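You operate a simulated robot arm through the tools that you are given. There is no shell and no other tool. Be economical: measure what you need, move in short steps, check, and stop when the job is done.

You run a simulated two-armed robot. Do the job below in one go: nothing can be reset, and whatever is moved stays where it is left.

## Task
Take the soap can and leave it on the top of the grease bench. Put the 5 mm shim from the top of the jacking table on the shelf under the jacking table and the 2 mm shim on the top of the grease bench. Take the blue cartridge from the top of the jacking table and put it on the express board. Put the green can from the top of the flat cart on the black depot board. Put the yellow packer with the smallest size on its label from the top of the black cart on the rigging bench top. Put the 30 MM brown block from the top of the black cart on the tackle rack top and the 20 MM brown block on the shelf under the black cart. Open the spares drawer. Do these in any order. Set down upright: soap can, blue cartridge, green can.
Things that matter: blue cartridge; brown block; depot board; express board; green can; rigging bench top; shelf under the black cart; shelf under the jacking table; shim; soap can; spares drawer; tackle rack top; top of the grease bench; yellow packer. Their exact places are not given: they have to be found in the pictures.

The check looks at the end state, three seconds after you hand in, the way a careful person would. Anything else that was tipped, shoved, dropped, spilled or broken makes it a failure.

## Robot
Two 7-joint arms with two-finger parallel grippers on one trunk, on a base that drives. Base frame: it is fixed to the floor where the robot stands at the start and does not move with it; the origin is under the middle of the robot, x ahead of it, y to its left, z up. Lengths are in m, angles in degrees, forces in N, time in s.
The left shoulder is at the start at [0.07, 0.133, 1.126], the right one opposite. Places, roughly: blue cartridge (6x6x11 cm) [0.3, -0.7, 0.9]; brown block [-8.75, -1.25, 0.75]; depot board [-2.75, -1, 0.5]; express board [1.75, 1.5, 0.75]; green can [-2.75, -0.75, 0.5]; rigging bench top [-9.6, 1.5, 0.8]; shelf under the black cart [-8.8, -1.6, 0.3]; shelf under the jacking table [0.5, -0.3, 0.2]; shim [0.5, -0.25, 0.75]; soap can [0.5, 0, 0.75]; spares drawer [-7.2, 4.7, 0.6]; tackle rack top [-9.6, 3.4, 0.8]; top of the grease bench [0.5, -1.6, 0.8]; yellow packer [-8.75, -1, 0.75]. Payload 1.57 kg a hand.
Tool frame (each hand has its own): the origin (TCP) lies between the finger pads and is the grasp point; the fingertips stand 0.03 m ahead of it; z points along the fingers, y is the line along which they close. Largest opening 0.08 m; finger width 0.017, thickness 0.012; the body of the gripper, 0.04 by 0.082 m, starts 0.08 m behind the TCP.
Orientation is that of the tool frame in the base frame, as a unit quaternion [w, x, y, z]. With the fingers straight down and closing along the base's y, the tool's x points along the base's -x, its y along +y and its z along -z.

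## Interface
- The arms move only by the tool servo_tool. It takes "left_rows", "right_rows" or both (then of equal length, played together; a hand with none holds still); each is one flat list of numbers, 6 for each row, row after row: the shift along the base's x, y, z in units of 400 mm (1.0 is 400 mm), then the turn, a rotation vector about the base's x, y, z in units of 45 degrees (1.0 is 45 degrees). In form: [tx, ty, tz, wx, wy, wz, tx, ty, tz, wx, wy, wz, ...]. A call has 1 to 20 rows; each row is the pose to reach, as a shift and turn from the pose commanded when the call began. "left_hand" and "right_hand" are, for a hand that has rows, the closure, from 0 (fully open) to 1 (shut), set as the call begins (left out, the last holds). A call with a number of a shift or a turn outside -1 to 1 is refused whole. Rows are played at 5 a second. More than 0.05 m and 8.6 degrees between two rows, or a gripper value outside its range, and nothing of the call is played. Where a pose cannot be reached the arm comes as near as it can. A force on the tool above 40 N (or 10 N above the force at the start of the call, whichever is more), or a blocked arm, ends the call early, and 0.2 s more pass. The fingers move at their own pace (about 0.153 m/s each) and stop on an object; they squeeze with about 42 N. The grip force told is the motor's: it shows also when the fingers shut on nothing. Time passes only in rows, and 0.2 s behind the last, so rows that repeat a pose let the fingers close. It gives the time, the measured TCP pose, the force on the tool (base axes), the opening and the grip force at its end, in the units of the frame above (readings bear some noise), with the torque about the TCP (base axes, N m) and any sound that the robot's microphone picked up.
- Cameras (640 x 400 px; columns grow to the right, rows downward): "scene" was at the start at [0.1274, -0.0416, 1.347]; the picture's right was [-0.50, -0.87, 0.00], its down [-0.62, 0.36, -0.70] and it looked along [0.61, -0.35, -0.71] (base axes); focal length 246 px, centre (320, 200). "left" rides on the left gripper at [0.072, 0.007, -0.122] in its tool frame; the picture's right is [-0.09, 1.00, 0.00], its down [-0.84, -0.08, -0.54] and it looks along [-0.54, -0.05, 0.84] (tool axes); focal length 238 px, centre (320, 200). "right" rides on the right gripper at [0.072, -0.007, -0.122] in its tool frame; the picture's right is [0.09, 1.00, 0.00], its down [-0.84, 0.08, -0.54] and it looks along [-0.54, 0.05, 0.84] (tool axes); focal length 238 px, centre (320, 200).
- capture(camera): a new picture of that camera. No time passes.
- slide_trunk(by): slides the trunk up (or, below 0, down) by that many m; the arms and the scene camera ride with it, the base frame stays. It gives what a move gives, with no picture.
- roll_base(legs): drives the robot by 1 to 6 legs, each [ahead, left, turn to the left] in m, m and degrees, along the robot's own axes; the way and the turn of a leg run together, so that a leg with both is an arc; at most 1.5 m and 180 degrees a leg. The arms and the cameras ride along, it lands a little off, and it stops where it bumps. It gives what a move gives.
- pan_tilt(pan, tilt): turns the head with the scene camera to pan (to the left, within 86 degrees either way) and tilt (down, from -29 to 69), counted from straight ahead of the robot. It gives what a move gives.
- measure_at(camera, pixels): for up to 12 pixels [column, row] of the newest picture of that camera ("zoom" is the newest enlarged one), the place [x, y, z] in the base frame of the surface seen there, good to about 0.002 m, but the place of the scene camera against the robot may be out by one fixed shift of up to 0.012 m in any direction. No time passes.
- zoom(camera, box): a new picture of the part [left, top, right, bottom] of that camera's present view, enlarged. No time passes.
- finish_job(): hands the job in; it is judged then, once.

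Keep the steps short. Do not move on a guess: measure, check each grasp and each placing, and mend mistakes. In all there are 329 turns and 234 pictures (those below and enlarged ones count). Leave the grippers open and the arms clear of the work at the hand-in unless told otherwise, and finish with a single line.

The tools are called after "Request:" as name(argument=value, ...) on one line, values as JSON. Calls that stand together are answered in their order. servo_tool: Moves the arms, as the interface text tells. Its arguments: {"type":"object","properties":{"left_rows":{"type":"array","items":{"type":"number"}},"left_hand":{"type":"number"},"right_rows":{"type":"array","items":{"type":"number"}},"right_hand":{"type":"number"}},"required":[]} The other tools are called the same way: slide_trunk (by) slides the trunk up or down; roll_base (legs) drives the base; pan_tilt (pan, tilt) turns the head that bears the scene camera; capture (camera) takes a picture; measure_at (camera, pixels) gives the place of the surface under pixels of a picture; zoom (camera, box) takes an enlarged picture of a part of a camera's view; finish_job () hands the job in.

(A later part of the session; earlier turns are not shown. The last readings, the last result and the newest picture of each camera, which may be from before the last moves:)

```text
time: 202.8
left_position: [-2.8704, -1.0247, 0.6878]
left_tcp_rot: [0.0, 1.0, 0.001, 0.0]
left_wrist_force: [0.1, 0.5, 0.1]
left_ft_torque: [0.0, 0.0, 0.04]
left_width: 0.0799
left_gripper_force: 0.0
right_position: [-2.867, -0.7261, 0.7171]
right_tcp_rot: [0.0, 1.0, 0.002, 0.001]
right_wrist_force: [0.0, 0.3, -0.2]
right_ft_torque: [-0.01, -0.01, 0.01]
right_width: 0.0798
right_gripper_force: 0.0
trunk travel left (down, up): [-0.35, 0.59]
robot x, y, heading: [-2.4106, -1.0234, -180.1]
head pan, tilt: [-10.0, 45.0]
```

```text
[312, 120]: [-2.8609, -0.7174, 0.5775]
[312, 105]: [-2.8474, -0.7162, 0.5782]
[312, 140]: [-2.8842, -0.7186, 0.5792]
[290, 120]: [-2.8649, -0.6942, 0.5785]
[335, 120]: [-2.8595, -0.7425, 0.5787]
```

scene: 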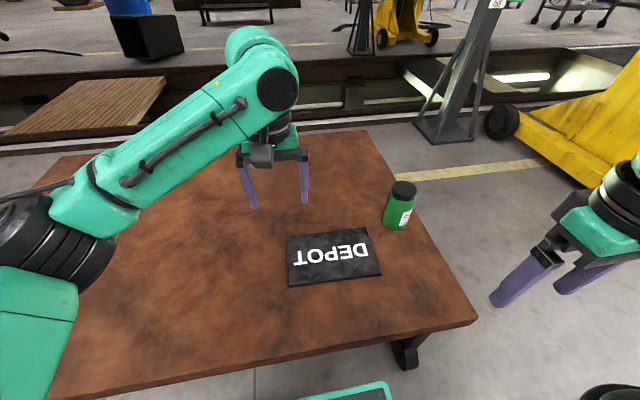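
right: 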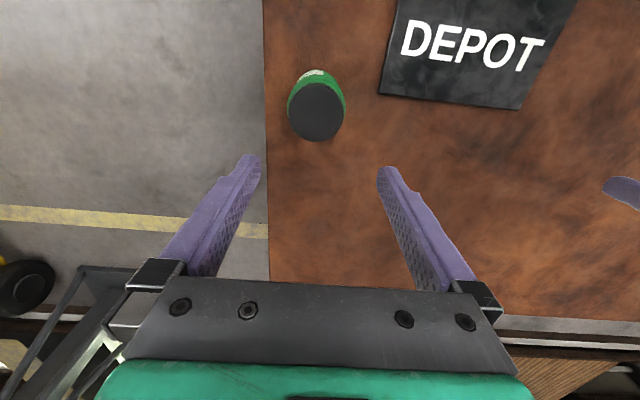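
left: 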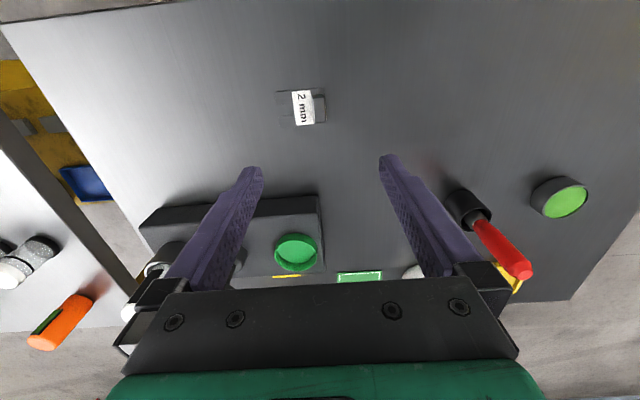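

I align and go down to just above the lid first, then down to TCP z 0.512.

Request:
servo_tool(right_rows=[0.033, 0.0115, -0.08, 0, 0, 0, 0.033, 0.0115, -0.16, 0, 0, 0, 0.033, 0.0115, -0.24, 0, 0, 0, 0.033, 0.0115, -0.24, 0, 0, 0])

Request:
capture(camera="right")

Request:
measure_at(camera="right", pixels=[[320, 160], [300, 160], [340, 160], [320, 130], [320, 190]])

```text
time: 203.8
left_position: [-2.8693, -1.0254, 0.6867]
left_tcp_rot: [0.0, 1.0, 0.001, 0.0]
left_wrist_force: [-0.4, 0.3, -0.4]
left_ft_torque: [0.0, -0.01, 0.0]
left_width: 0.0798
left_gripper_force: 0.1
right_position: [-2.8529, -0.7227, 0.6213]
right_tcp_rot: [0.0, 1.0, 0.002, 0.0]
right_wrist_force: [0.0, 0.9, -0.3]
right_ft_torque: [-0.02, 0.03, -0.02]
right_width: 0.0799
right_gripper_force: 0.0
trunk travel left (down, up): [-0.35, 0.59]
robot x, y, heading: [-2.4093, -1.0207, -179.8]
head pan, tilt: [-10.0, 45.0]
```

```text
156 pictures are left
```

right: 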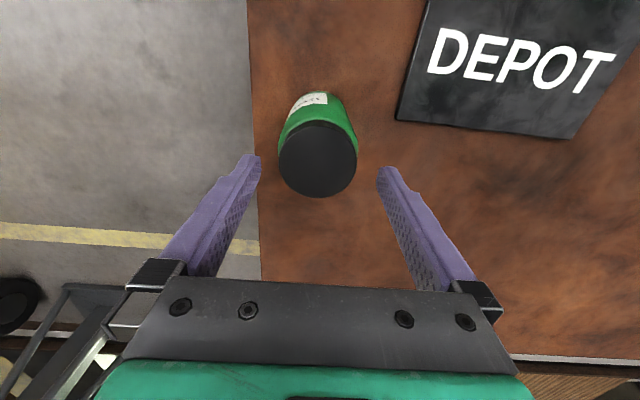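

```text
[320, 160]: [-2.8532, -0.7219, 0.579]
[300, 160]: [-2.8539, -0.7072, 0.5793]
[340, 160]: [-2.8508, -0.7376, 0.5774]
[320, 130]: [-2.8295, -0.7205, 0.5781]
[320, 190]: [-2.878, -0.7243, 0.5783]
```

Centred. Down to 0.512, close, then a slow lift.

Request:
servo_tool(right_rows=[0, 0.003, -0.1, 0, 0, 0, 0, 0.003, -0.2, 0, 0, 0, 0, 0.003, -0.272, 0, 0, 0, 0, 0.003, -0.272, 0, 0, 0])

Request:
servo_tool(right_rows=[0, 0, 0, 0, 0, 0, 0, 0, 0, 0, 0, 0, 0, 0, 0, 0, 0, 0, 0, 0, 0, 0, 0, 0], right_hand=1)

Request:
servo_tool(right_rows=[0, 0, 0.02, 0, 0, 0, 0, 0, 0.04, 0, 0, 0, 0, 0, 0.07, 0, 0, 0, 0, 0, 0.1, 0, 0, 0, 0, 0, 0.13, 0, 0, 0, 0, 0, 0.13, 0, 0, 0])

Request:
capture(camera="right")

Request:
measure_at(camera="right", pixels=[[320, 200], [320, 230], [320, 255], [290, 230], [350, 230]])

```text
time: 204.8
left_position: [-2.8686, -1.0246, 0.6879]
left_tcp_rot: [0.0, 1.0, 0.001, 0.0]
left_wrist_force: [0.3, -0.2, 0.2]
left_ft_torque: [0.02, -0.02, 0.01]
left_width: 0.0799
left_gripper_force: 0.2
right_position: [-2.8532, -0.72, 0.5122]
right_tcp_rot: [0.0, 1.0, 0.001, 0.001]
right_wrist_force: [0.4, 0.9, 0.7]
right_ft_torque: [0.0, 0.0, 0.01]
right_width: 0.0802
right_gripper_force: 0.1
trunk travel left (down, up): [-0.35, 0.59]
robot x, y, heading: [-2.4095, -1.0204, -179.8]
head pan, tilt: [-10.0, 45.0]
```

```text
time: 205.8
left_position: [-2.869, -1.0245, 0.6888]
left_tcp_rot: [0.001, 1.0, 0.0, 0.0]
left_wrist_force: [-0.5, 0.5, 1.1]
left_ft_torque: [-0.01, -0.02, 0.0]
left_width: 0.0797
left_gripper_force: 0.1
right_position: [-2.853, -0.7204, 0.5122]
right_tcp_rot: [0.001, 1.0, 0.001, 0.001]
right_wrist_force: [-0.2, 0.3, -0.1]
right_ft_torque: [-0.03, 0.07, -0.02]
right_width: 0.0627
right_gripper_force: 42.1
trunk travel left (down, up): [-0.35, 0.59]
robot x, y, heading: [-2.4108, -1.018, -179.7]
head pan, tilt: [-10.0, 45.0]
```

```text
time: 207.2
left_position: [-2.8705, -1.0244, 0.6887]
left_tcp_rot: [0.001, 1.0, 0.001, 0.001]
left_wrist_force: [0.3, 0.4, -0.5]
left_ft_torque: [0.01, 0.01, 0.0]
left_width: 0.08
left_gripper_force: 0.1
right_position: [-2.8537, -0.7213, 0.5639]
right_tcp_rot: [0.001, 1.0, 0.002, 0.0]
right_wrist_force: [0.1, 0.2, -3.3]
right_ft_torque: [-0.01, 0.0, 0.02]
right_width: 0.0626
right_gripper_force: 42.1
trunk travel left (down, up): [-0.35, 0.59]
robot x, y, heading: [-2.4099, -1.0183, -179.8]
head pan, tilt: [-10.0, 45.0]
```

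```text
155 pictures are left
```

right: 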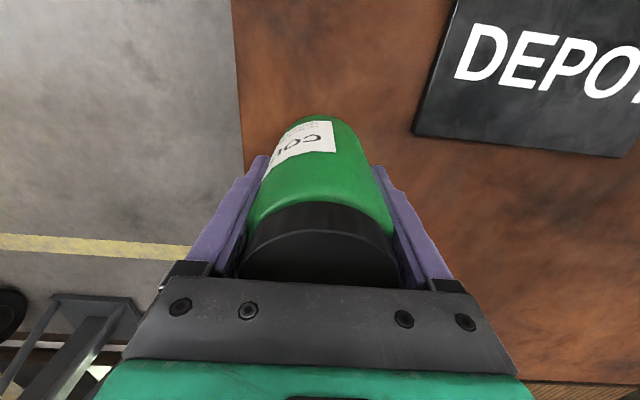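

```text
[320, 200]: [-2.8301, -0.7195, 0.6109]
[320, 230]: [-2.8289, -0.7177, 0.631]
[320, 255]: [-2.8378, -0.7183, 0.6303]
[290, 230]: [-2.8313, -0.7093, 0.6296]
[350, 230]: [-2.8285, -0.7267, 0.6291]
```

The can is lifted (lid 0.630). I move the left hand out of the way toward -y first.

Request:
servo_tool(left_rows=[0.05, -0.1, 0.02, 0, 0, 0, 0.1, -0.2, 0.04, 0, 0, 0, 0.15, -0.3, 0.06, 0, 0, 0, 0.2, -0.4, 0.08, 0, 0, 0])

Request:
servo_tool(right_rows=[0.03, -0.06, 0, 0, 0, 0, 0.06, -0.12, 0, 0, 0, 0, 0.09, -0.18, 0, 0, 0, 0, 0.12, -0.24, 0, 0, 0, 0, 0.15, -0.3, 0, 0, 0, 0, 0.175, -0.36, 0, 0, 0, 0, 0.19, -0.42, 0, 0, 0, 0, 0.193, -0.46, 0, 0, 0, 0, 0.193, -0.475, 0, 0, 0, 0, 0.193, -0.475, 0, 0, 0, 0])

Request:
capture(camera="right")

Request:
measure_at(camera="right", pixels=[[320, 230], [320, 255], [290, 230], [350, 230], [200, 150], [450, 120], [320, 60], [320, 30]])

```text
time: 208.2
left_position: [-2.7889, -1.185, 0.719]
left_tcp_rot: [0.0, 1.0, 0.001, 0.0]
left_wrist_force: [0.2, -0.2, -1.3]
left_ft_torque: [0.0, 0.06, 0.0]
left_width: 0.0798
left_gripper_force: 0.0
right_position: [-2.8536, -0.7223, 0.5659]
right_tcp_rot: [0.0, 1.0, 0.001, 0.001]
right_wrist_force: [0.4, -0.3, -2.3]
right_ft_torque: [-0.03, -0.02, -0.02]
right_width: 0.0626
right_gripper_force: 41.9
trunk travel left (down, up): [-0.35, 0.59]
robot x, y, heading: [-2.4098, -1.0186, -179.7]
head pan, tilt: [-10.0, 45.0]
```

```text
time: 210.4
left_position: [-2.7903, -1.1838, 0.7198]
left_tcp_rot: [0.0, 1.0, 0.001, 0.0]
left_wrist_force: [0.5, 0.3, -0.4]
left_ft_torque: [0.0, 0.02, 0.03]
left_width: 0.0799
left_gripper_force: 0.1
right_position: [-2.7756, -0.911, 0.5643]
right_tcp_rot: [0.0, 1.0, 0.002, 0.001]
right_wrist_force: [0.0, 0.0, -2.7]
right_ft_torque: [0.0, 0.0, -0.01]
right_width: 0.0625
right_gripper_force: 42.3
trunk travel left (down, up): [-0.35, 0.59]
robot x, y, heading: [-2.4098, -1.0216, -179.8]
head pan, tilt: [-10.0, 45.0]
```

```text
154 pictures are left
```

right: 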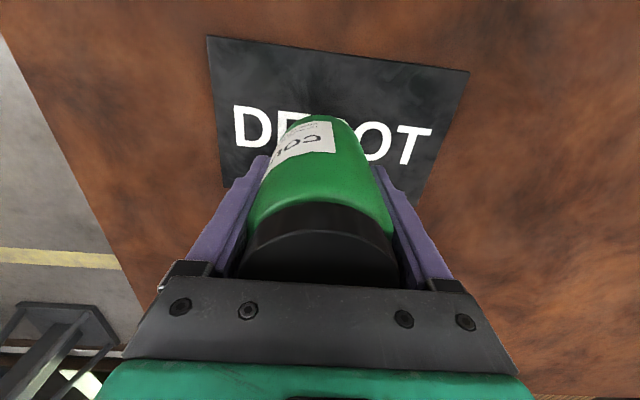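

```text
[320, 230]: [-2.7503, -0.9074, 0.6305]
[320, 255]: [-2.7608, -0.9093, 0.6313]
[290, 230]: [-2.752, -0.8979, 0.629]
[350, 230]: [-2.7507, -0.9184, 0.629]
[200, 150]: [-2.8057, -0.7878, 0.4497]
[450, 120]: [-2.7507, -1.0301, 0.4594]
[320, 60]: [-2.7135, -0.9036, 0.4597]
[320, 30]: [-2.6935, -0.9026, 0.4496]
```

Over the board. The lid should end at 0.5885, so I lower 0.0415 gently.

Request:
servo_tool(right_rows=[0, 0, -0.03, 0, 0, 0, 0, 0, -0.06, 0, 0, 0, 0, 0, -0.08, 0, 0, 0, 0, 0, -0.093, 0, 0, 0, 0, 0, -0.1, 0, 0, 0, 0, 0, -0.104, 0, 0, 0, 0, 0, -0.104, 0, 0, 0])

Request:
capture(camera="right")

Request:
measure_at(camera="right", pixels=[[320, 230], [320, 255], [290, 230], [350, 230], [320, 60]])

```text
time: 212.0
left_position: [-2.7889, -1.1836, 0.721]
left_tcp_rot: [0.001, 1.0, 0.001, 0.0]
left_wrist_force: [-0.5, -0.3, 0.2]
left_ft_torque: [0.01, 0.01, 0.0]
left_width: 0.0799
left_gripper_force: 0.0
right_position: [-2.7753, -0.9104, 0.5238]
right_tcp_rot: [0.0, 1.0, 0.001, 0.0]
right_wrist_force: [0.1, -0.2, -2.8]
right_ft_torque: [-0.03, -0.04, -0.02]
right_width: 0.0626
right_gripper_force: 41.6
trunk travel left (down, up): [-0.35, 0.59]
robot x, y, heading: [-2.41, -1.0185, -179.7]
head pan, tilt: [-10.0, 45.0]
```

```text
153 pictures are left
```

right: 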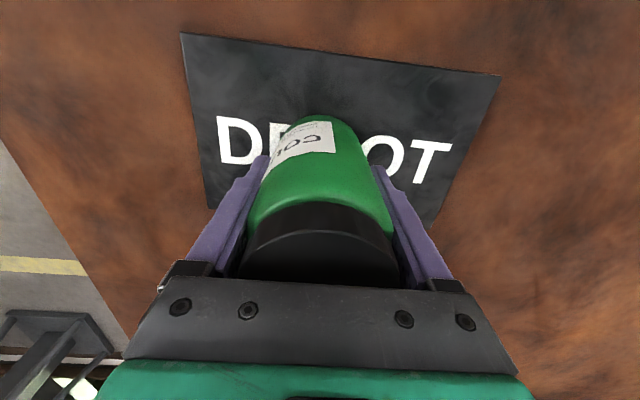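

```text
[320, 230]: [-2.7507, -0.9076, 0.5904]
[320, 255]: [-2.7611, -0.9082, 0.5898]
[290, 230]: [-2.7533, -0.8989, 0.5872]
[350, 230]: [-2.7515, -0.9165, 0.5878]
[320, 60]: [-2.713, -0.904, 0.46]
```

It still carries its weight (-2.8 N), so about 1 mm is left. I lower 1.5 mm more, then open and rise.

Request:
servo_tool(right_rows=[0, 0, -0.002, 0, 0, 0, 0, 0, -0.005, 0, 0, 0, 0, 0, -0.005, 0, 0, 0])

Request:
servo_tool(right_rows=[0, 0, 0, 0, 0, 0, 0, 0, 0, 0, 0, 0, 0, 0, 0, 0, 0, 0, 0, 0, 0.1, 0, 0, 0, 0, 0, 0.2, 0, 0, 0, 0, 0, 0.3, 0, 0, 0, 0, 0, 0.4, 0, 0, 0, 0, 0, 0.5, 0, 0, 0], right_hand=0)

Request:
capture(camera="right")

```text
time: 212.8
left_position: [-2.7889, -1.1841, 0.7206]
left_tcp_rot: [0.0, 1.0, 0.0, 0.0]
left_wrist_force: [-0.4, 0.3, 0.4]
left_ft_torque: [0.02, 0.02, -0.02]
left_width: 0.0799
left_gripper_force: 0.1
right_position: [-2.7757, -0.9106, 0.5229]
right_tcp_rot: [0.0, 1.0, 0.002, -0.001]
right_wrist_force: [0.0, 1.8, 6.7]
right_ft_torque: [0.12, -0.23, 0.03]
right_width: 0.0627
right_gripper_force: 41.8
trunk travel left (down, up): [-0.35, 0.59]
robot x, y, heading: [-2.4123, -1.0218, -179.8]
head pan, tilt: [-10.0, 45.0]
```

```text
time: 214.6
left_position: [-2.7892, -1.1837, 0.72]
left_tcp_rot: [0.0, 1.0, 0.0, 0.0]
left_wrist_force: [0.1, 0.6, -0.7]
left_ft_torque: [0.0, 0.0, -0.01]
left_width: 0.0802
left_gripper_force: 0.0
right_position: [-2.7765, -0.9105, 0.723]
right_tcp_rot: [0.0, 1.0, 0.002, 0.0]
right_wrist_force: [0.3, 0.2, 0.9]
right_ft_torque: [0.0, -0.01, 0.0]
right_width: 0.0796
right_gripper_force: 0.1
trunk travel left (down, up): [-0.35, 0.59]
robot x, y, heading: [-2.4131, -1.0191, -179.6]
head pan, tilt: [-10.0, 45.0]
```

```text
152 pictures are left
```

right: 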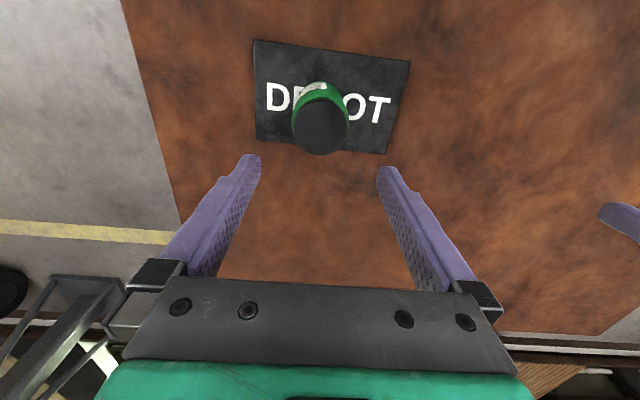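

The green can stands on the DEPOT board. Next I need a way to x -9, past the rails. I back off, raise the trunk, tuck the arms a bit, and look around.

Request:
roll_base(legs=[[-0.9, 0, 0]])

Request:
slide_trunk(by=0.35)

Request:
servo_tool(left_rows=[0.1, 0.08, 0, 0, 0, 0, 0.2, 0.16, 0, 0, 0, 0, 0.3, 0.2, 0, 0, 0, 0], right_rows=[0.1, 0.1, 0, 0, 0, 0, 0.2, 0.2, 0, 0, 0, 0, 0.3, 0.3, 0, 0, 0, 0])

Request:
pan_tilt(pan=-30, tilt=10)

Request:
capture(camera="scene")

Request:
pan_tilt(pan=-80, tilt=10)

Request:
capture(camera="scene")

```text
time: 219.3
left_position: [-1.8866, -1.1817, 0.7186]
left_tcp_rot: [0.0, 1.0, 0.005, 0.0]
left_wrist_force: [-1.1, 0.6, 1.0]
left_ft_torque: [0.01, -0.01, 0.0]
left_width: 0.0797
left_gripper_force: 0.1
right_position: [-1.8773, -0.9065, 0.7209]
right_tcp_rot: [0.0, 1.0, 0.005, 0.001]
right_wrist_force: [-0.5, 0.2, 0.2]
right_ft_torque: [0.0, -0.01, 0.0]
right_width: 0.0801
right_gripper_force: 0.1
trunk travel left (down, up): [-0.35, 0.59]
robot x, y, heading: [-1.5066, -1.0183, -179.4]
head pan, tilt: [-10.0, 45.0]
```

```text
time: 222.8
left_position: [-1.8871, -1.1796, 1.0694]
left_tcp_rot: [0.001, 1.0, 0.005, 0.0]
left_wrist_force: [-0.6, 0.5, -0.7]
left_ft_torque: [0.0, 0.03, -0.02]
left_width: 0.0799
left_gripper_force: 0.1
right_position: [-1.8767, -0.9067, 1.0717]
right_tcp_rot: [0.0, 1.0, 0.004, 0.001]
right_wrist_force: [0.1, -0.5, 0.6]
right_ft_torque: [0.0, -0.01, 0.01]
right_width: 0.0804
right_gripper_force: 0.1
trunk travel left (down, up): [-0.7, 0.24]
robot x, y, heading: [-1.5084, -1.0127, -179.3]
head pan, tilt: [-10.0, 45.0]
```

```text
refused: row 1 steps farther than a row can; nothing moved
```

```text
time: 223.8
left_position: [-1.8877, -1.1795, 1.0701]
left_tcp_rot: [0.001, 1.0, 0.003, 0.0]
left_wrist_force: [-0.1, 0.5, -0.4]
left_ft_torque: [0.0, 0.01, 0.03]
left_width: 0.0801
left_gripper_force: 0.1
right_position: [-1.8763, -0.9062, 1.072]
right_tcp_rot: [-0.001, 1.0, 0.005, 0.001]
right_wrist_force: [-0.2, -0.6, 0.0]
right_ft_torque: [-0.03, -0.03, 0.04]
right_width: 0.0796
right_gripper_force: 0.1
trunk travel left (down, up): [-0.7, 0.24]
robot x, y, heading: [-1.5073, -1.0186, -179.4]
head pan, tilt: [-30.0, 10.0]
```

```text
151 pictures are left
```

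scene: 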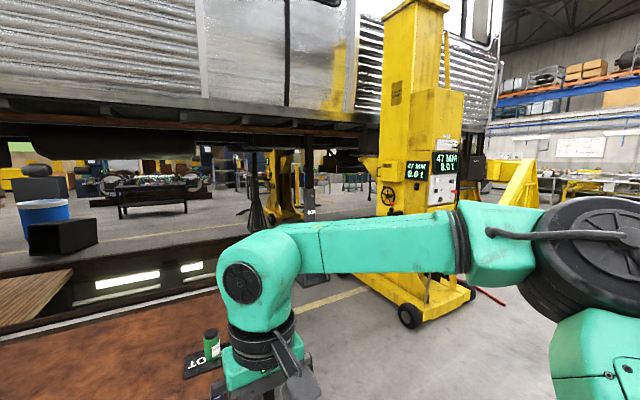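

```text
time: 224.9
left_position: [-1.8863, -1.1805, 1.0702]
left_tcp_rot: [-0.001, 1.0, 0.004, -0.001]
left_wrist_force: [0.1, -0.1, -0.7]
left_ft_torque: [-0.01, -0.03, -0.02]
left_width: 0.08
left_gripper_force: 0.0
right_position: [-1.8768, -0.9068, 1.072]
right_tcp_rot: [0.0, 1.0, 0.005, 0.002]
right_wrist_force: [0.1, 1.1, -0.4]
right_ft_torque: [-0.03, -0.02, 0.02]
right_width: 0.0801
right_gripper_force: 0.1
trunk travel left (down, up): [-0.7, 0.24]
robot x, y, heading: [-1.509, -1.0109, -179.4]
head pan, tilt: [-80.0, 10.0]
```

```text
150 pictures are left
```

scene: 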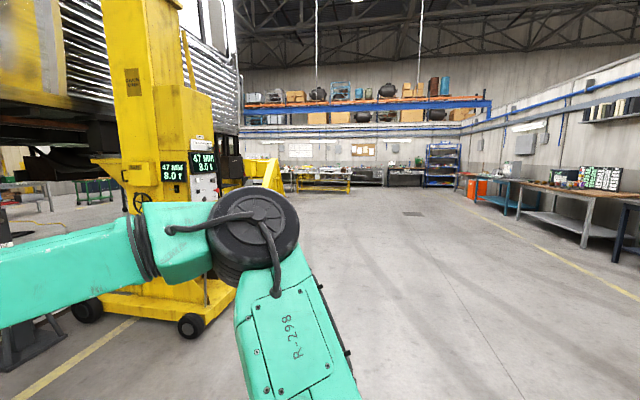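

The way round is along +y, past the yellow buffer stop. I turn to face +y and drive up the aisle 3 m, then look left.

Request:
roll_base(legs=[[0, 0, -90], [1.5, 0, 0], [1.5, 0, 0]])

Request:
pan_tilt(pan=40, tilt=10)

Request:
capture(camera="scene")

```text
time: 243.2
left_position: [-1.6468, 2.3679, 1.07]
left_tcp_rot: [-0.001, -0.701, 0.713, 0.0]
left_wrist_force: [0.0, 0.4, 0.4]
left_ft_torque: [0.02, 0.03, 0.0]
left_width: 0.08
left_gripper_force: 0.1
right_position: [-1.3716, 2.3493, 1.0711]
right_tcp_rot: [-0.001, -0.702, 0.713, 0.0]
right_wrist_force: [-0.8, -0.6, 0.0]
right_ft_torque: [-0.01, -0.01, 0.01]
right_width: 0.08
right_gripper_force: 0.0
trunk travel left (down, up): [-0.7, 0.24]
robot x, y, heading: [-1.4856, 1.983, 89.1]
head pan, tilt: [-80.0, 10.0]
```

```text
time: 245.2
left_position: [-1.6457, 2.367, 1.0686]
left_tcp_rot: [-0.001, -0.701, 0.713, 0.001]
left_wrist_force: [0.4, -1.3, 0.3]
left_ft_torque: [0.02, 0.01, -0.02]
left_width: 0.0799
left_gripper_force: 0.0
right_position: [-1.3727, 2.349, 1.072]
right_tcp_rot: [-0.001, -0.702, 0.712, 0.0]
right_wrist_force: [-0.2, -0.2, -0.2]
right_ft_torque: [-0.03, -0.02, 0.0]
right_width: 0.0799
right_gripper_force: 0.0
trunk travel left (down, up): [-0.7, 0.24]
robot x, y, heading: [-1.487, 1.9853, 89.1]
head pan, tilt: [40.0, 10.0]
```

```text
149 pictures are left
```

scene: 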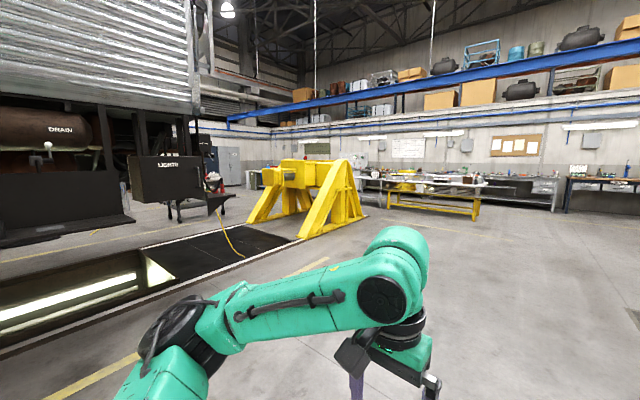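

I measure the pit's end, the buffer stop and the table beyond it.

Request:
measure_at(camera="scene", pixels=[[292, 238], [345, 225], [310, 235], [255, 220], [365, 215], [400, 200], [470, 215], [195, 235], [150, 220], [230, 190], [360, 200], [475, 195]])

```text
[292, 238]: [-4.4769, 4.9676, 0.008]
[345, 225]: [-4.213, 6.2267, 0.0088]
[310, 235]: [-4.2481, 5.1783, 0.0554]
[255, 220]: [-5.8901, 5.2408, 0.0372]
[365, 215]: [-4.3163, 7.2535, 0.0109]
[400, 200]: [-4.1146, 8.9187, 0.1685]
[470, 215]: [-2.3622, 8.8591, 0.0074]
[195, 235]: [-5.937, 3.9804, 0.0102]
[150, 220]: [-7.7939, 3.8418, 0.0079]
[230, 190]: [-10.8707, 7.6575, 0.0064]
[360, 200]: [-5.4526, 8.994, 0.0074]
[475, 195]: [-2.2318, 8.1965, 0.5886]
```

The dark area between pit and buffer may be solid floor. I measure points on it.

Request:
measure_at(camera="scene", pixels=[[180, 250], [210, 245], [240, 240], [265, 240], [225, 255], [160, 270], [100, 300], [215, 232], [260, 232], [140, 255], [190, 262], [235, 248]])

Request:
zoom(camera="scene", box=[100, 180, 320, 320])

```text
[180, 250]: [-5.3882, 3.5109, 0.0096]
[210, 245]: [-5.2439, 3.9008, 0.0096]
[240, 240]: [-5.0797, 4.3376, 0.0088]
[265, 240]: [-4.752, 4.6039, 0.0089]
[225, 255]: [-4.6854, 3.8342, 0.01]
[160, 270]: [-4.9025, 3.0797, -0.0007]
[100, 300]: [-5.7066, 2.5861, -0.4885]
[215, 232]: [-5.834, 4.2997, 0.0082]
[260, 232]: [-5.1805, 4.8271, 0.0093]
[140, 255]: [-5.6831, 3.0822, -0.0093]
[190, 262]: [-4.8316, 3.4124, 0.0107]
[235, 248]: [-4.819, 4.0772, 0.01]
```

```text
2.86 times, centred on (210, 250) of scene
```

zoom: 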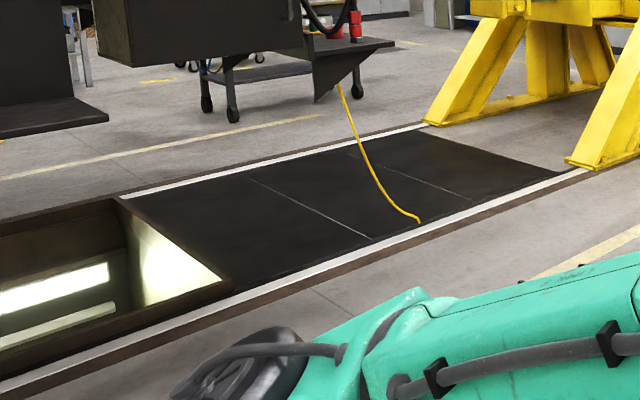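

Request:
measure_at(camera="scene", pixels=[[165, 180], [205, 180], [215, 205], [222, 215], [232, 240], [243, 256], [110, 215], [60, 190], [245, 175], [270, 178], [300, 170], [340, 170]])

```text
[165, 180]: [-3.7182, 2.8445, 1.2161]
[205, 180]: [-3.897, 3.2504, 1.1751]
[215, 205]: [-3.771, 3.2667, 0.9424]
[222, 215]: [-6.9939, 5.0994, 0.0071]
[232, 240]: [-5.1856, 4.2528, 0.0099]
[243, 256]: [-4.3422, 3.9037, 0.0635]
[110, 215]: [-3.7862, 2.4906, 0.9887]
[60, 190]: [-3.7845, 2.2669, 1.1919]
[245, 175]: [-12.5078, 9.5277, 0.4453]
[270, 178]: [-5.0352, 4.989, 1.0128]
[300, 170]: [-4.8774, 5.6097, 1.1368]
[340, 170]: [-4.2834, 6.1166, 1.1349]
```

The plates are solid floor and the gap between the hanging hose (y below 3.95) and the buffer stop (y above 4.95) is about 1 m. I drive to y 4.42, turn to face -x, go to x about -3.2 and look.

Request:
roll_base(legs=[[1.2, 0, 0.9], [1.24, 0, 0], [0, 0, 90], [1.5, 0, 0]])

Request:
pan_tilt(pan=0, tilt=15)

Request:
capture(camera="scene")

```text
time: 268.0
left_position: [-3.3453, 4.2503, 1.07]
left_tcp_rot: [0.0, 1.0, -0.001, 0.0]
left_wrist_force: [-0.1, -0.2, 0.0]
left_ft_torque: [0.02, -0.02, 0.05]
left_width: 0.08
left_gripper_force: 0.1
right_position: [-3.332, 4.525, 1.0717]
right_tcp_rot: [-0.001, 1.0, 0.001, 0.002]
right_wrist_force: [-0.8, 0.1, -0.1]
right_ft_torque: [0.01, -0.02, 0.02]
right_width: 0.0802
right_gripper_force: 0.1
trunk travel left (down, up): [-0.7, 0.24]
robot x, y, heading: [-2.9688, 4.4137, -179.9]
head pan, tilt: [40.0, 10.0]
```

```text
time: 269.0
left_position: [-3.3452, 4.251, 1.0706]
left_tcp_rot: [0.001, 1.0, 0.0, 0.0]
left_wrist_force: [-0.7, -0.1, -0.9]
left_ft_torque: [-0.02, -0.02, -0.01]
left_width: 0.0801
left_gripper_force: 0.0
right_position: [-3.3325, 4.5242, 1.0719]
right_tcp_rot: [0.0, 1.0, 0.001, 0.001]
right_wrist_force: [0.8, 0.0, 0.2]
right_ft_torque: [0.04, -0.02, 0.0]
right_width: 0.0797
right_gripper_force: 0.0
trunk travel left (down, up): [-0.7, 0.24]
robot x, y, heading: [-2.9678, 4.4122, -180.0]
head pan, tilt: [0.0, 15.0]
```

```text
147 pictures are left
```

scene: 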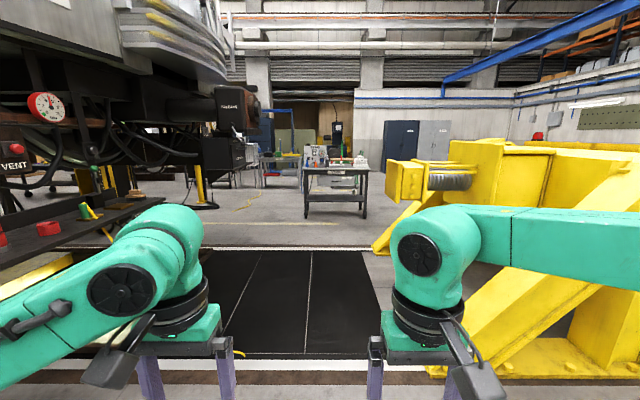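

Request:
measure_at(camera="scene", pixels=[[245, 110], [392, 185], [385, 240], [440, 175], [60, 225], [120, 205], [210, 180], [310, 190], [362, 190], [240, 352], [200, 200], [430, 165]])

Request:
zoom(camera="scene", box=[230, 120, 400, 230])

```text
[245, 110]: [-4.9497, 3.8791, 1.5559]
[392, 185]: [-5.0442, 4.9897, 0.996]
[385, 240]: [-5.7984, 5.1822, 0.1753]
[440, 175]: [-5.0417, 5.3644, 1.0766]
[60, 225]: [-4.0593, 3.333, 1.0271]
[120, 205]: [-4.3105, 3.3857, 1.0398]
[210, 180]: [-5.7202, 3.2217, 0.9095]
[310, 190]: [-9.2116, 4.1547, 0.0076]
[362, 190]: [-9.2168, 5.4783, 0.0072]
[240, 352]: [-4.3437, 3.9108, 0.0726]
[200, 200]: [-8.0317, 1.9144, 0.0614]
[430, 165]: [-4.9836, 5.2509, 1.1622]
```

```text
3.64 times, centred on (315, 175) of scene
```

zoom: 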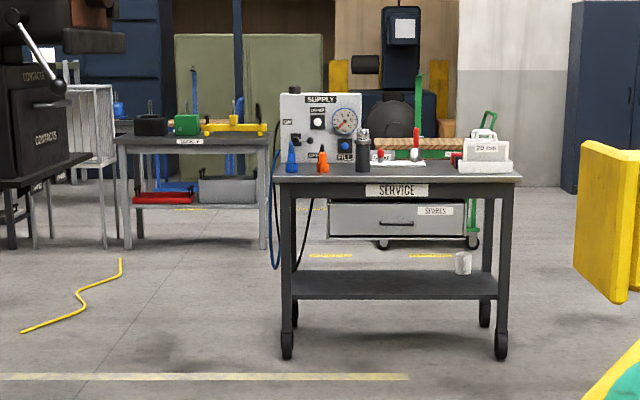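

The SERVICE cart with a SPARES drawer lies ahead. The lane at y 4.41 is clear on both sides; I drive 2.6 m and look.

Request:
roll_base(legs=[[1.3, 0, 0], [1.3, 0, 0]])

Request:
capture(camera="scene")

```text
time: 281.7
left_position: [-5.9434, 4.2785, 1.0694]
left_tcp_rot: [0.001, 1.0, -0.012, 0.0]
left_wrist_force: [0.3, 0.3, -0.2]
left_ft_torque: [0.01, 0.03, 0.03]
left_width: 0.0798
left_gripper_force: 0.0
right_position: [-5.9227, 4.5506, 1.0718]
right_tcp_rot: [0.001, 1.0, -0.011, 0.0]
right_wrist_force: [-0.3, 1.2, 0.3]
right_ft_torque: [0.01, -0.02, 0.0]
right_width: 0.0802
right_gripper_force: 0.0
trunk travel left (down, up): [-0.7, 0.24]
robot x, y, heading: [-5.5597, 4.4325, 178.9]
head pan, tilt: [0.0, 15.0]
```

```text
145 pictures are left
```

scene: 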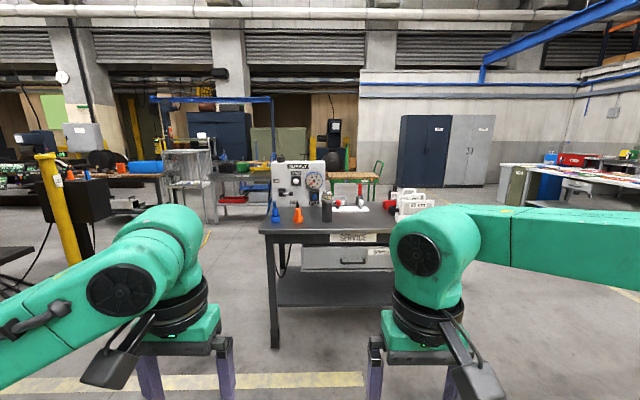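

The drawer with a black handle sits under the SERVICE top. I enlarge and measure it.

Request:
zoom(camera="scene", box=[250, 180, 410, 310])

Request:
measure_at(camera="scene", pixels=[[340, 262], [366, 262], [353, 263], [310, 260], [385, 258], [300, 225], [355, 238], [330, 290], [272, 250], [353, 255], [280, 340]])

```text
3.08 times, centred on (330, 245) of scene
```

zoom: 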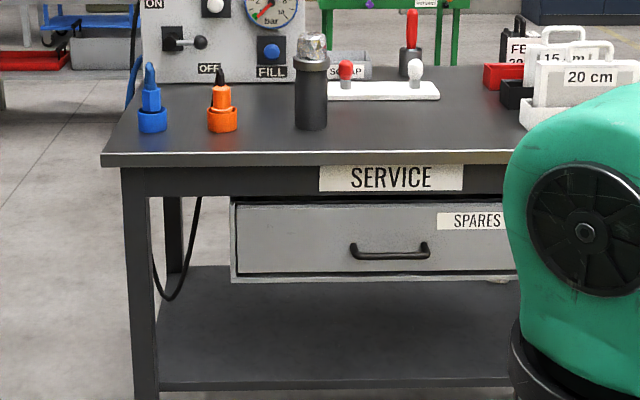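

```text
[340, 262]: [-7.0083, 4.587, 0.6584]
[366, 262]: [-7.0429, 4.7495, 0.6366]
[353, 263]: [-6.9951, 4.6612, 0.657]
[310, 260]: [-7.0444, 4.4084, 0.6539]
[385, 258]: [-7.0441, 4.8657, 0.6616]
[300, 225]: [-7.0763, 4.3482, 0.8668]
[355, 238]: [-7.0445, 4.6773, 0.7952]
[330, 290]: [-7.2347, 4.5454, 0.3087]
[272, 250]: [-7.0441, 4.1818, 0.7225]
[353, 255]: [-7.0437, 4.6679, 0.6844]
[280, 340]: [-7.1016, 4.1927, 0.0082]
```

The handle bar is horizontal at about x -6.985, y 4.58–4.74, z 0.65, standing 0.05 off the drawer face. I will grip it with the right hand pointing forward, fingers closing vertically. First I turn the right hand here in free space: yaw 45°.

Request:
servo_tool(right_rows=[0, 0, 0, 0, 0, 0.167, 0, 0, 0, 0, 0, 0.333, 0, 0, 0, 0, 0, 0.5, 0, 0, 0, 0, 0, 0.667, 0, 0, 0, 0, 0, 0.833, 0, 0, 0, 0, 0, 1.0])

Request:
servo_tool(right_rows=[0, 0, 0, 0, 0, 0.167, 0, 0, 0, 0, 0, 0.333, 0, 0, 0, 0, 0, 0.5, 0, 0, 0, 0, 0, 0.667, 0, 0, 0, 0, 0, 0.833, 0, 0, 0, 0, 0, 1.0])

```text
time: 283.1
left_position: [-5.9439, 4.2795, 1.0685]
left_tcp_rot: [0.001, 1.0, -0.012, 0.0]
left_wrist_force: [0.2, -0.7, 0.4]
left_ft_torque: [-0.03, -0.03, 0.0]
left_width: 0.0803
left_gripper_force: 0.0
right_position: [-5.9257, 4.5525, 1.0702]
right_tcp_rot: [0.001, 0.928, 0.373, 0.001]
right_wrist_force: [0.1, 0.3, -0.2]
right_ft_torque: [0.0, -0.04, 0.02]
right_width: 0.0797
right_gripper_force: 0.0
trunk travel left (down, up): [-0.7, 0.24]
robot x, y, heading: [-5.5625, 4.4292, 178.6]
head pan, tilt: [0.0, 15.0]
```

```text
time: 284.5
left_position: [-5.9437, 4.278, 1.0701]
left_tcp_rot: [0.0, 1.0, -0.011, 0.0]
left_wrist_force: [0.5, 0.0, -0.2]
left_ft_torque: [0.02, -0.01, 0.0]
left_width: 0.08
left_gripper_force: 0.0
right_position: [-5.7773, 4.4731, 1.0683]
right_tcp_rot: [-0.005, 0.733, 0.68, -0.006]
right_wrist_force: [0.3, -0.2, 0.4]
right_ft_torque: [-0.03, 0.0, 0.02]
right_width: 0.0802
right_gripper_force: 0.1
right hand out of reach, approached as far as the arm can: row 1, 2, 3, 4, 5, 6
trunk travel left (down, up): [-0.7, 0.24]
robot x, y, heading: [-5.5597, 4.4361, 178.7]
head pan, tilt: [0.0, 15.0]
```

That yaw neared a limit and the hand drew back. I try the forward pitch next, which should ease it.

Request:
servo_tool(right_rows=[0, 0, 0, 0, 0.167, 0, 0, 0, 0, 0, 0.333, 0, 0, 0, 0, 0, 0.5, 0, 0, 0, 0, 0, 0.667, 0, 0, 0, 0, 0, 0.833, 0, 0, 0, 0, 0, 1.0, 0])

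Request:
servo_tool(right_rows=[0, 0, 0, 0, 0.167, 0, 0, 0, 0, 0, 0.333, 0, 0, 0, 0, 0, 0.5, 0, 0, 0, 0, 0, 0.667, 0, 0, 0, 0, 0, 0.833, 0, 0, 0, 0, 0, 1.0, 0])

Request:
capture(camera="right")

Request:
capture(camera="scene")

```text
time: 285.5
left_position: [-5.9401, 4.2777, 1.0696]
left_tcp_rot: [0.002, 1.0, -0.012, -0.001]
left_wrist_force: [-0.1, 0.2, -0.3]
left_ft_torque: [-0.01, 0.01, 0.01]
left_width: 0.0798
left_gripper_force: 0.1
right_position: [-5.7816, 4.4717, 1.0751]
right_tcp_rot: [-0.171, 0.711, 0.656, -0.185]
right_wrist_force: [-0.8, 0.0, 1.8]
right_ft_torque: [0.0, -0.33, 0.0]
right_width: 0.0799
right_gripper_force: 0.1
right hand out of reach, approached as far as the arm can: row 4
trunk travel left (down, up): [-0.7, 0.24]
robot x, y, heading: [-5.5614, 4.4301, 178.3]
head pan, tilt: [0.0, 15.0]
stopped in row 4 (right hand): the force on the tool passed its limit (the readings are from after the stop); the commanded pose is now the measured one
```

```text
time: 286.8
left_position: [-5.9418, 4.2781, 1.0708]
left_tcp_rot: [0.001, 1.0, -0.012, 0.0]
left_wrist_force: [-0.3, -0.3, 0.0]
left_ft_torque: [-0.04, 0.03, 0.03]
left_width: 0.0798
left_gripper_force: 0.1
right_position: [-5.8163, 4.5017, 1.1584]
right_tcp_rot: [-0.328, 0.682, 0.517, -0.399]
right_wrist_force: [-3.6, -3.3, 16.1]
right_ft_torque: [0.03, -2.18, -0.47]
right_width: 0.08
right_gripper_force: 0.1
right hand out of reach, approached as far as the arm can: row 1, 2, 3, 4, 5, 6
trunk travel left (down, up): [-0.7, 0.24]
robot x, y, heading: [-5.5608, 4.4335, 178.6]
head pan, tilt: [0.0, 15.0]
stopped in row 6 (right hand): the force on the tool passed its limit (the readings are from after the stop); the commanded pose is now the measured one
```

```text
143 pictures are left
```

right: 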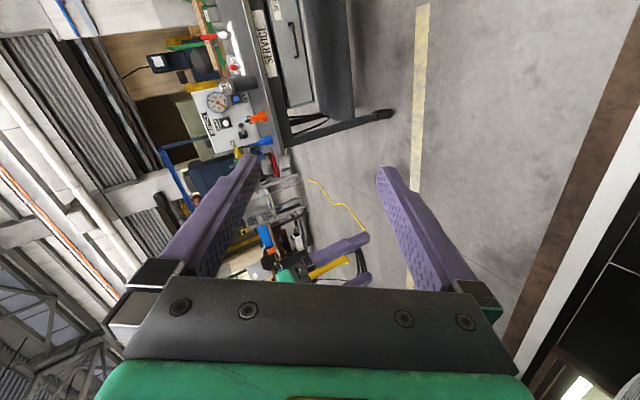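

```text
142 pictures are left
```

scene: 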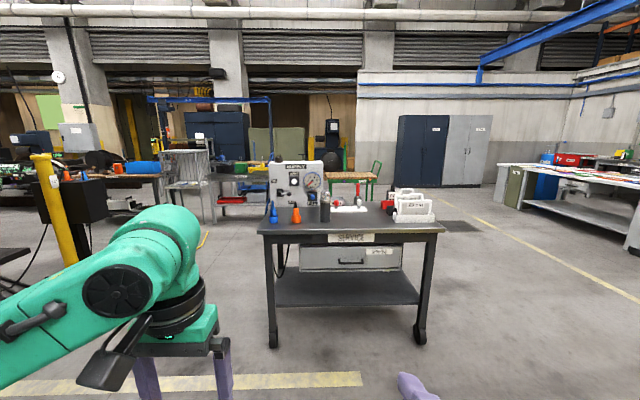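

The right arm ran up against itself; that yaw direction is wrong. I turn the hand back toward straight down and out again in two calls.

Request:
servo_tool(right_rows=[-0.02, 0.01, -0.018, -0.078, -0.095, -0.123, -0.043, 0.02, -0.036, -0.156, -0.19, -0.246, -0.065, 0.03, -0.055, -0.235, -0.285, -0.369, -0.087, 0.04, -0.073, -0.313, -0.38, -0.492, -0.11, 0.05, -0.09, -0.391, -0.475, -0.615, -0.13, 0.062, -0.11, -0.469, -0.57, -0.738])

Request:
servo_tool(right_rows=[-0.02, 0.01, -0.018, -0.078, -0.095, -0.123, -0.043, 0.02, -0.036, -0.156, -0.19, -0.246, -0.065, 0.03, -0.055, -0.235, -0.285, -0.369, -0.087, 0.04, -0.073, -0.313, -0.38, -0.492, -0.11, 0.05, -0.09, -0.391, -0.475, -0.615, -0.13, 0.062, -0.11, -0.469, -0.57, -0.738])

```text
time: 287.1
left_position: [-5.9429, 4.2767, 1.07]
left_tcp_rot: [0.001, 1.0, -0.013, 0.001]
left_wrist_force: [0.8, -0.2, -0.2]
left_ft_torque: [0.0, -0.02, 0.04]
left_width: 0.0802
left_gripper_force: 0.1
right_position: [-5.8178, 4.5012, 1.1565]
right_tcp_rot: [-0.327, 0.685, 0.514, -0.398]
right_wrist_force: [-7.8, -2.2, 9.2]
right_ft_torque: [0.04, -1.58, -0.47]
right_width: 0.0801
right_gripper_force: 0.0
trunk travel left (down, up): [-0.7, 0.24]
robot x, y, heading: [-5.5583, 4.4304, 178.8]
head pan, tilt: [0.0, 15.0]
stopped in row 1 (right hand): the force on the tool passed its limit (the readings are from after the stop); the commanded pose is now the measured one
```

```text
time: 287.3
left_position: [-5.9437, 4.2774, 1.0688]
left_tcp_rot: [0.001, 1.0, -0.013, 0.001]
left_wrist_force: [0.5, 0.7, 0.3]
left_ft_torque: [-0.01, 0.03, -0.02]
left_width: 0.0798
left_gripper_force: 0.0
right_position: [-5.8188, 4.5026, 1.1565]
right_tcp_rot: [-0.323, 0.691, 0.51, -0.398]
right_wrist_force: [-2.1, 0.0, 1.6]
right_ft_torque: [0.01, -0.3, -0.09]
right_width: 0.08
right_gripper_force: 0.1
trunk travel left (down, up): [-0.7, 0.24]
robot x, y, heading: [-5.5569, 4.4281, 178.9]
head pan, tilt: [0.0, 15.0]
stopped in row 1 (right hand): the force on the tool passed its limit (the readings are from after the stop); the commanded pose is now the measured one
```

Something presses during the move. I look at the right arm with the head camera.

Request:
pan_tilt(pan=-25, tilt=55)

Request:
capture(camera="scene")

```text
time: 288.4
left_position: [-5.9426, 4.2785, 1.0702]
left_tcp_rot: [0.001, 1.0, -0.013, 0.001]
left_wrist_force: [-0.3, 0.2, 0.5]
left_ft_torque: [0.0, -0.02, 0.02]
left_width: 0.0802
left_gripper_force: 0.1
right_position: [-5.8181, 4.5031, 1.1566]
right_tcp_rot: [-0.326, 0.69, 0.51, -0.398]
right_wrist_force: [-10.6, 5.5, 44.0]
right_ft_torque: [-0.48, -6.4, 0.81]
right_width: 0.0799
right_gripper_force: 0.2
trunk travel left (down, up): [-0.7, 0.24]
robot x, y, heading: [-5.5588, 4.4311, 178.8]
head pan, tilt: [-25.0, 55.0]
```

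```text
141 pictures are left
```

scene: 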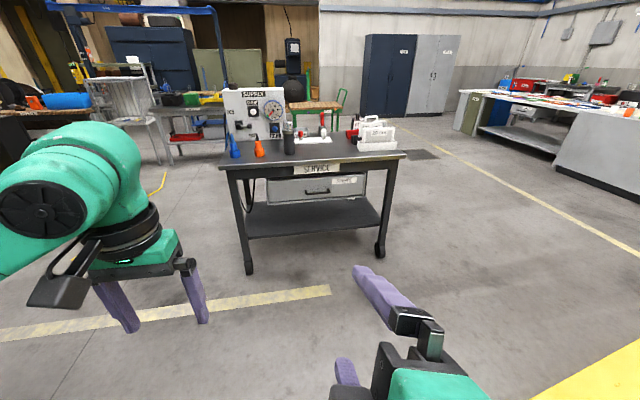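

The hand's body is pressed near the head. I move it straight forward and down away from it, without turning.

Request:
servo_tool(right_rows=[-0.04, 0.02, -0.03, 0, 0, 0, -0.08, 0.04, -0.06, 0, 0, 0, -0.12, 0.06, -0.1, 0, 0, 0])

```text
time: 288.7
left_position: [-5.9432, 4.2787, 1.0689]
left_tcp_rot: [0.001, 1.0, -0.012, 0.001]
left_wrist_force: [0.8, 0.1, 0.4]
left_ft_torque: [-0.01, -0.07, 0.01]
left_width: 0.0801
left_gripper_force: 0.1
right_position: [-5.8242, 4.5026, 1.156]
right_tcp_rot: [-0.329, 0.684, 0.51, -0.404]
right_wrist_force: [-38.2, -3.7, 36.1]
right_ft_torque: [-0.11, -6.58, -0.68]
right_width: 0.0799
right_gripper_force: 0.0
trunk travel left (down, up): [-0.7, 0.24]
robot x, y, heading: [-5.559, 4.4298, 178.7]
head pan, tilt: [-25.0, 55.0]
stopped in row 1 (right hand): the force on the tool passed its limit (the readings are from after the stop); the commanded pose is now the measured one
```

The push on the tool is upward and forward, so I relieve it by moving up, forward and outward.

Request:
servo_tool(right_rows=[-0.01, 0.01, 0.03, 0, 0, 0, -0.02, 0.02, 0.06, 0, 0, 0, -0.04, 0.03, 0.09, 0, 0, 0])

```text
time: 289.5
left_position: [-5.9427, 4.2782, 1.0697]
left_tcp_rot: [0.001, 1.0, -0.013, 0.001]
left_wrist_force: [-0.4, -0.8, 0.6]
left_ft_torque: [0.0, 0.02, 0.0]
left_width: 0.08
left_gripper_force: 0.1
right_position: [-5.8401, 4.5166, 1.1864]
right_tcp_rot: [-0.326, 0.688, 0.512, -0.398]
right_wrist_force: [-0.4, 0.2, 0.3]
right_ft_torque: [0.0, -0.01, -0.01]
right_width: 0.0799
right_gripper_force: 0.0
trunk travel left (down, up): [-0.7, 0.24]
robot x, y, heading: [-5.5615, 4.4325, 178.7]
head pan, tilt: [-25.0, 55.0]
```

Free again (0 N). I move on forward and outward.

Request:
servo_tool(right_rows=[-0.05, 0.05, 0.02, 0, 0, 0, -0.1, 0.1, 0.02, 0, 0, 0, -0.15, 0.15, 0.02, 0, 0, 0, -0.2, 0.2, 0.02, 0, 0, 0, -0.25, 0.25, 0.0, 0, 0, 0])

Request:
capture(camera="scene")

```text
time: 290.7
left_position: [-5.9421, 4.2781, 1.0702]
left_tcp_rot: [0.001, 1.0, -0.012, 0.001]
left_wrist_force: [0.3, -0.5, 0.2]
left_ft_torque: [-0.02, 0.02, 0.02]
left_width: 0.0802
left_gripper_force: 0.0
right_position: [-5.8874, 4.5553, 1.1712]
right_tcp_rot: [-0.328, 0.687, 0.506, -0.404]
right_wrist_force: [0.1, 1.4, 0.3]
right_ft_torque: [0.01, 0.02, -0.04]
right_width: 0.0798
right_gripper_force: 0.2
right hand out of reach, approached as far as the arm can: row 2, 3, 4, 5
trunk travel left (down, up): [-0.7, 0.24]
robot x, y, heading: [-5.5627, 4.4354, 178.7]
head pan, tilt: [-25.0, 55.0]
```

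```text
140 pictures are left
```

scene: 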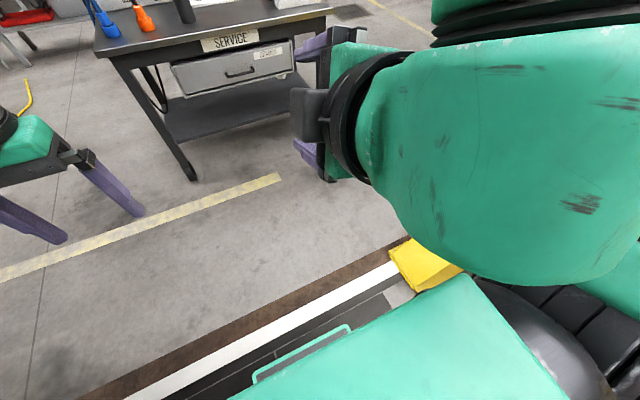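

The hand's direction is already good: it points forward and 27° down, closing nearly vertically. I keep this pose and use trunk and base to bring it to the handle. First I tuck the left hand back and lower the trunk 0.5 m.

Request:
servo_tool(left_rows=[0.1, 0, 0, 0, 0, 0, 0.2, 0, 0, 0, 0, 0, 0.3, -0.02, 0, 0, 0, 0, 0.4, -0.05, 0, 0, 0, 0])

Request:
slide_trunk(by=-0.3)

Request:
slide_trunk(by=-0.2)

Request:
pan_tilt(pan=0, tilt=15)

Request:
capture(camera="scene")

Request:
capture(camera="right")

```text
time: 291.7
left_position: [-5.8532, 4.2754, 1.0697]
left_tcp_rot: [0.001, 1.0, -0.013, 0.0]
left_wrist_force: [0.5, -0.4, -0.5]
left_ft_torque: [-0.01, -0.01, 0.01]
left_width: 0.0799
left_gripper_force: 0.1
left hand out of reach, approached as far as the arm can: row 3, 4
right_position: [-5.8869, 4.5559, 1.1721]
right_tcp_rot: [-0.328, 0.687, 0.507, -0.403]
right_wrist_force: [-0.1, -0.1, 0.0]
right_ft_torque: [-0.01, 0.01, 0.05]
right_width: 0.0803
right_gripper_force: 0.0
trunk travel left (down, up): [-0.7, 0.24]
robot x, y, heading: [-5.5567, 4.4302, 178.5]
head pan, tilt: [-25.0, 55.0]
```

```text
time: 294.7
left_position: [-5.8529, 4.2768, 0.7703]
left_tcp_rot: [0.001, 1.0, -0.013, 0.001]
left_wrist_force: [0.8, -0.3, -0.3]
left_ft_torque: [0.05, -0.01, 0.0]
left_width: 0.0799
left_gripper_force: 0.0
right_position: [-5.8862, 4.5565, 0.8724]
right_tcp_rot: [-0.328, 0.688, 0.507, -0.403]
right_wrist_force: [-0.3, 0.4, 0.0]
right_ft_torque: [0.04, 0.02, 0.0]
right_width: 0.0797
right_gripper_force: 0.1
trunk travel left (down, up): [-0.4, 0.54]
robot x, y, heading: [-5.5618, 4.4293, 178.6]
head pan, tilt: [-25.0, 55.0]
```

```text
time: 296.9
left_position: [-5.853, 4.2758, 0.5697]
left_tcp_rot: [0.001, 1.0, -0.012, 0.0]
left_wrist_force: [0.1, 0.2, 0.0]
left_ft_torque: [0.03, 0.01, -0.02]
left_width: 0.0801
left_gripper_force: 0.0
right_position: [-5.8854, 4.5558, 0.6724]
right_tcp_rot: [-0.328, 0.687, 0.507, -0.403]
right_wrist_force: [0.0, 0.2, 1.5]
right_ft_torque: [-0.02, 0.01, -0.06]
right_width: 0.0801
right_gripper_force: 0.1
trunk travel left (down, up): [-0.2, 0.74]
robot x, y, heading: [-5.5611, 4.4283, 178.7]
head pan, tilt: [-25.0, 55.0]
```

```text
time: 298.0
left_position: [-5.8529, 4.2749, 0.5697]
left_tcp_rot: [0.001, 1.0, -0.012, 0.002]
left_wrist_force: [-0.5, 0.5, 0.1]
left_ft_torque: [-0.02, -0.03, 0.01]
left_width: 0.08
left_gripper_force: 0.0
right_position: [-5.8866, 4.5552, 0.6722]
right_tcp_rot: [-0.329, 0.687, 0.507, -0.404]
right_wrist_force: [0.0, -0.1, -0.1]
right_ft_torque: [0.0, 0.0, -0.01]
right_width: 0.0802
right_gripper_force: 0.0
trunk travel left (down, up): [-0.2, 0.74]
robot x, y, heading: [-5.5567, 4.4316, 178.7]
head pan, tilt: [0.0, 15.0]
```

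```text
139 pictures are left
```

scene: 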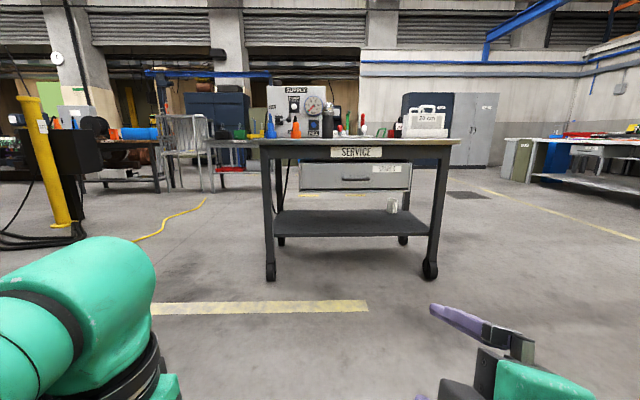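

```text
138 pictures are left
```

right: 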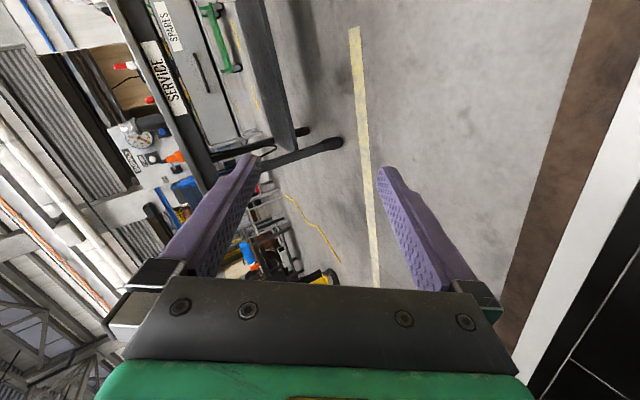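

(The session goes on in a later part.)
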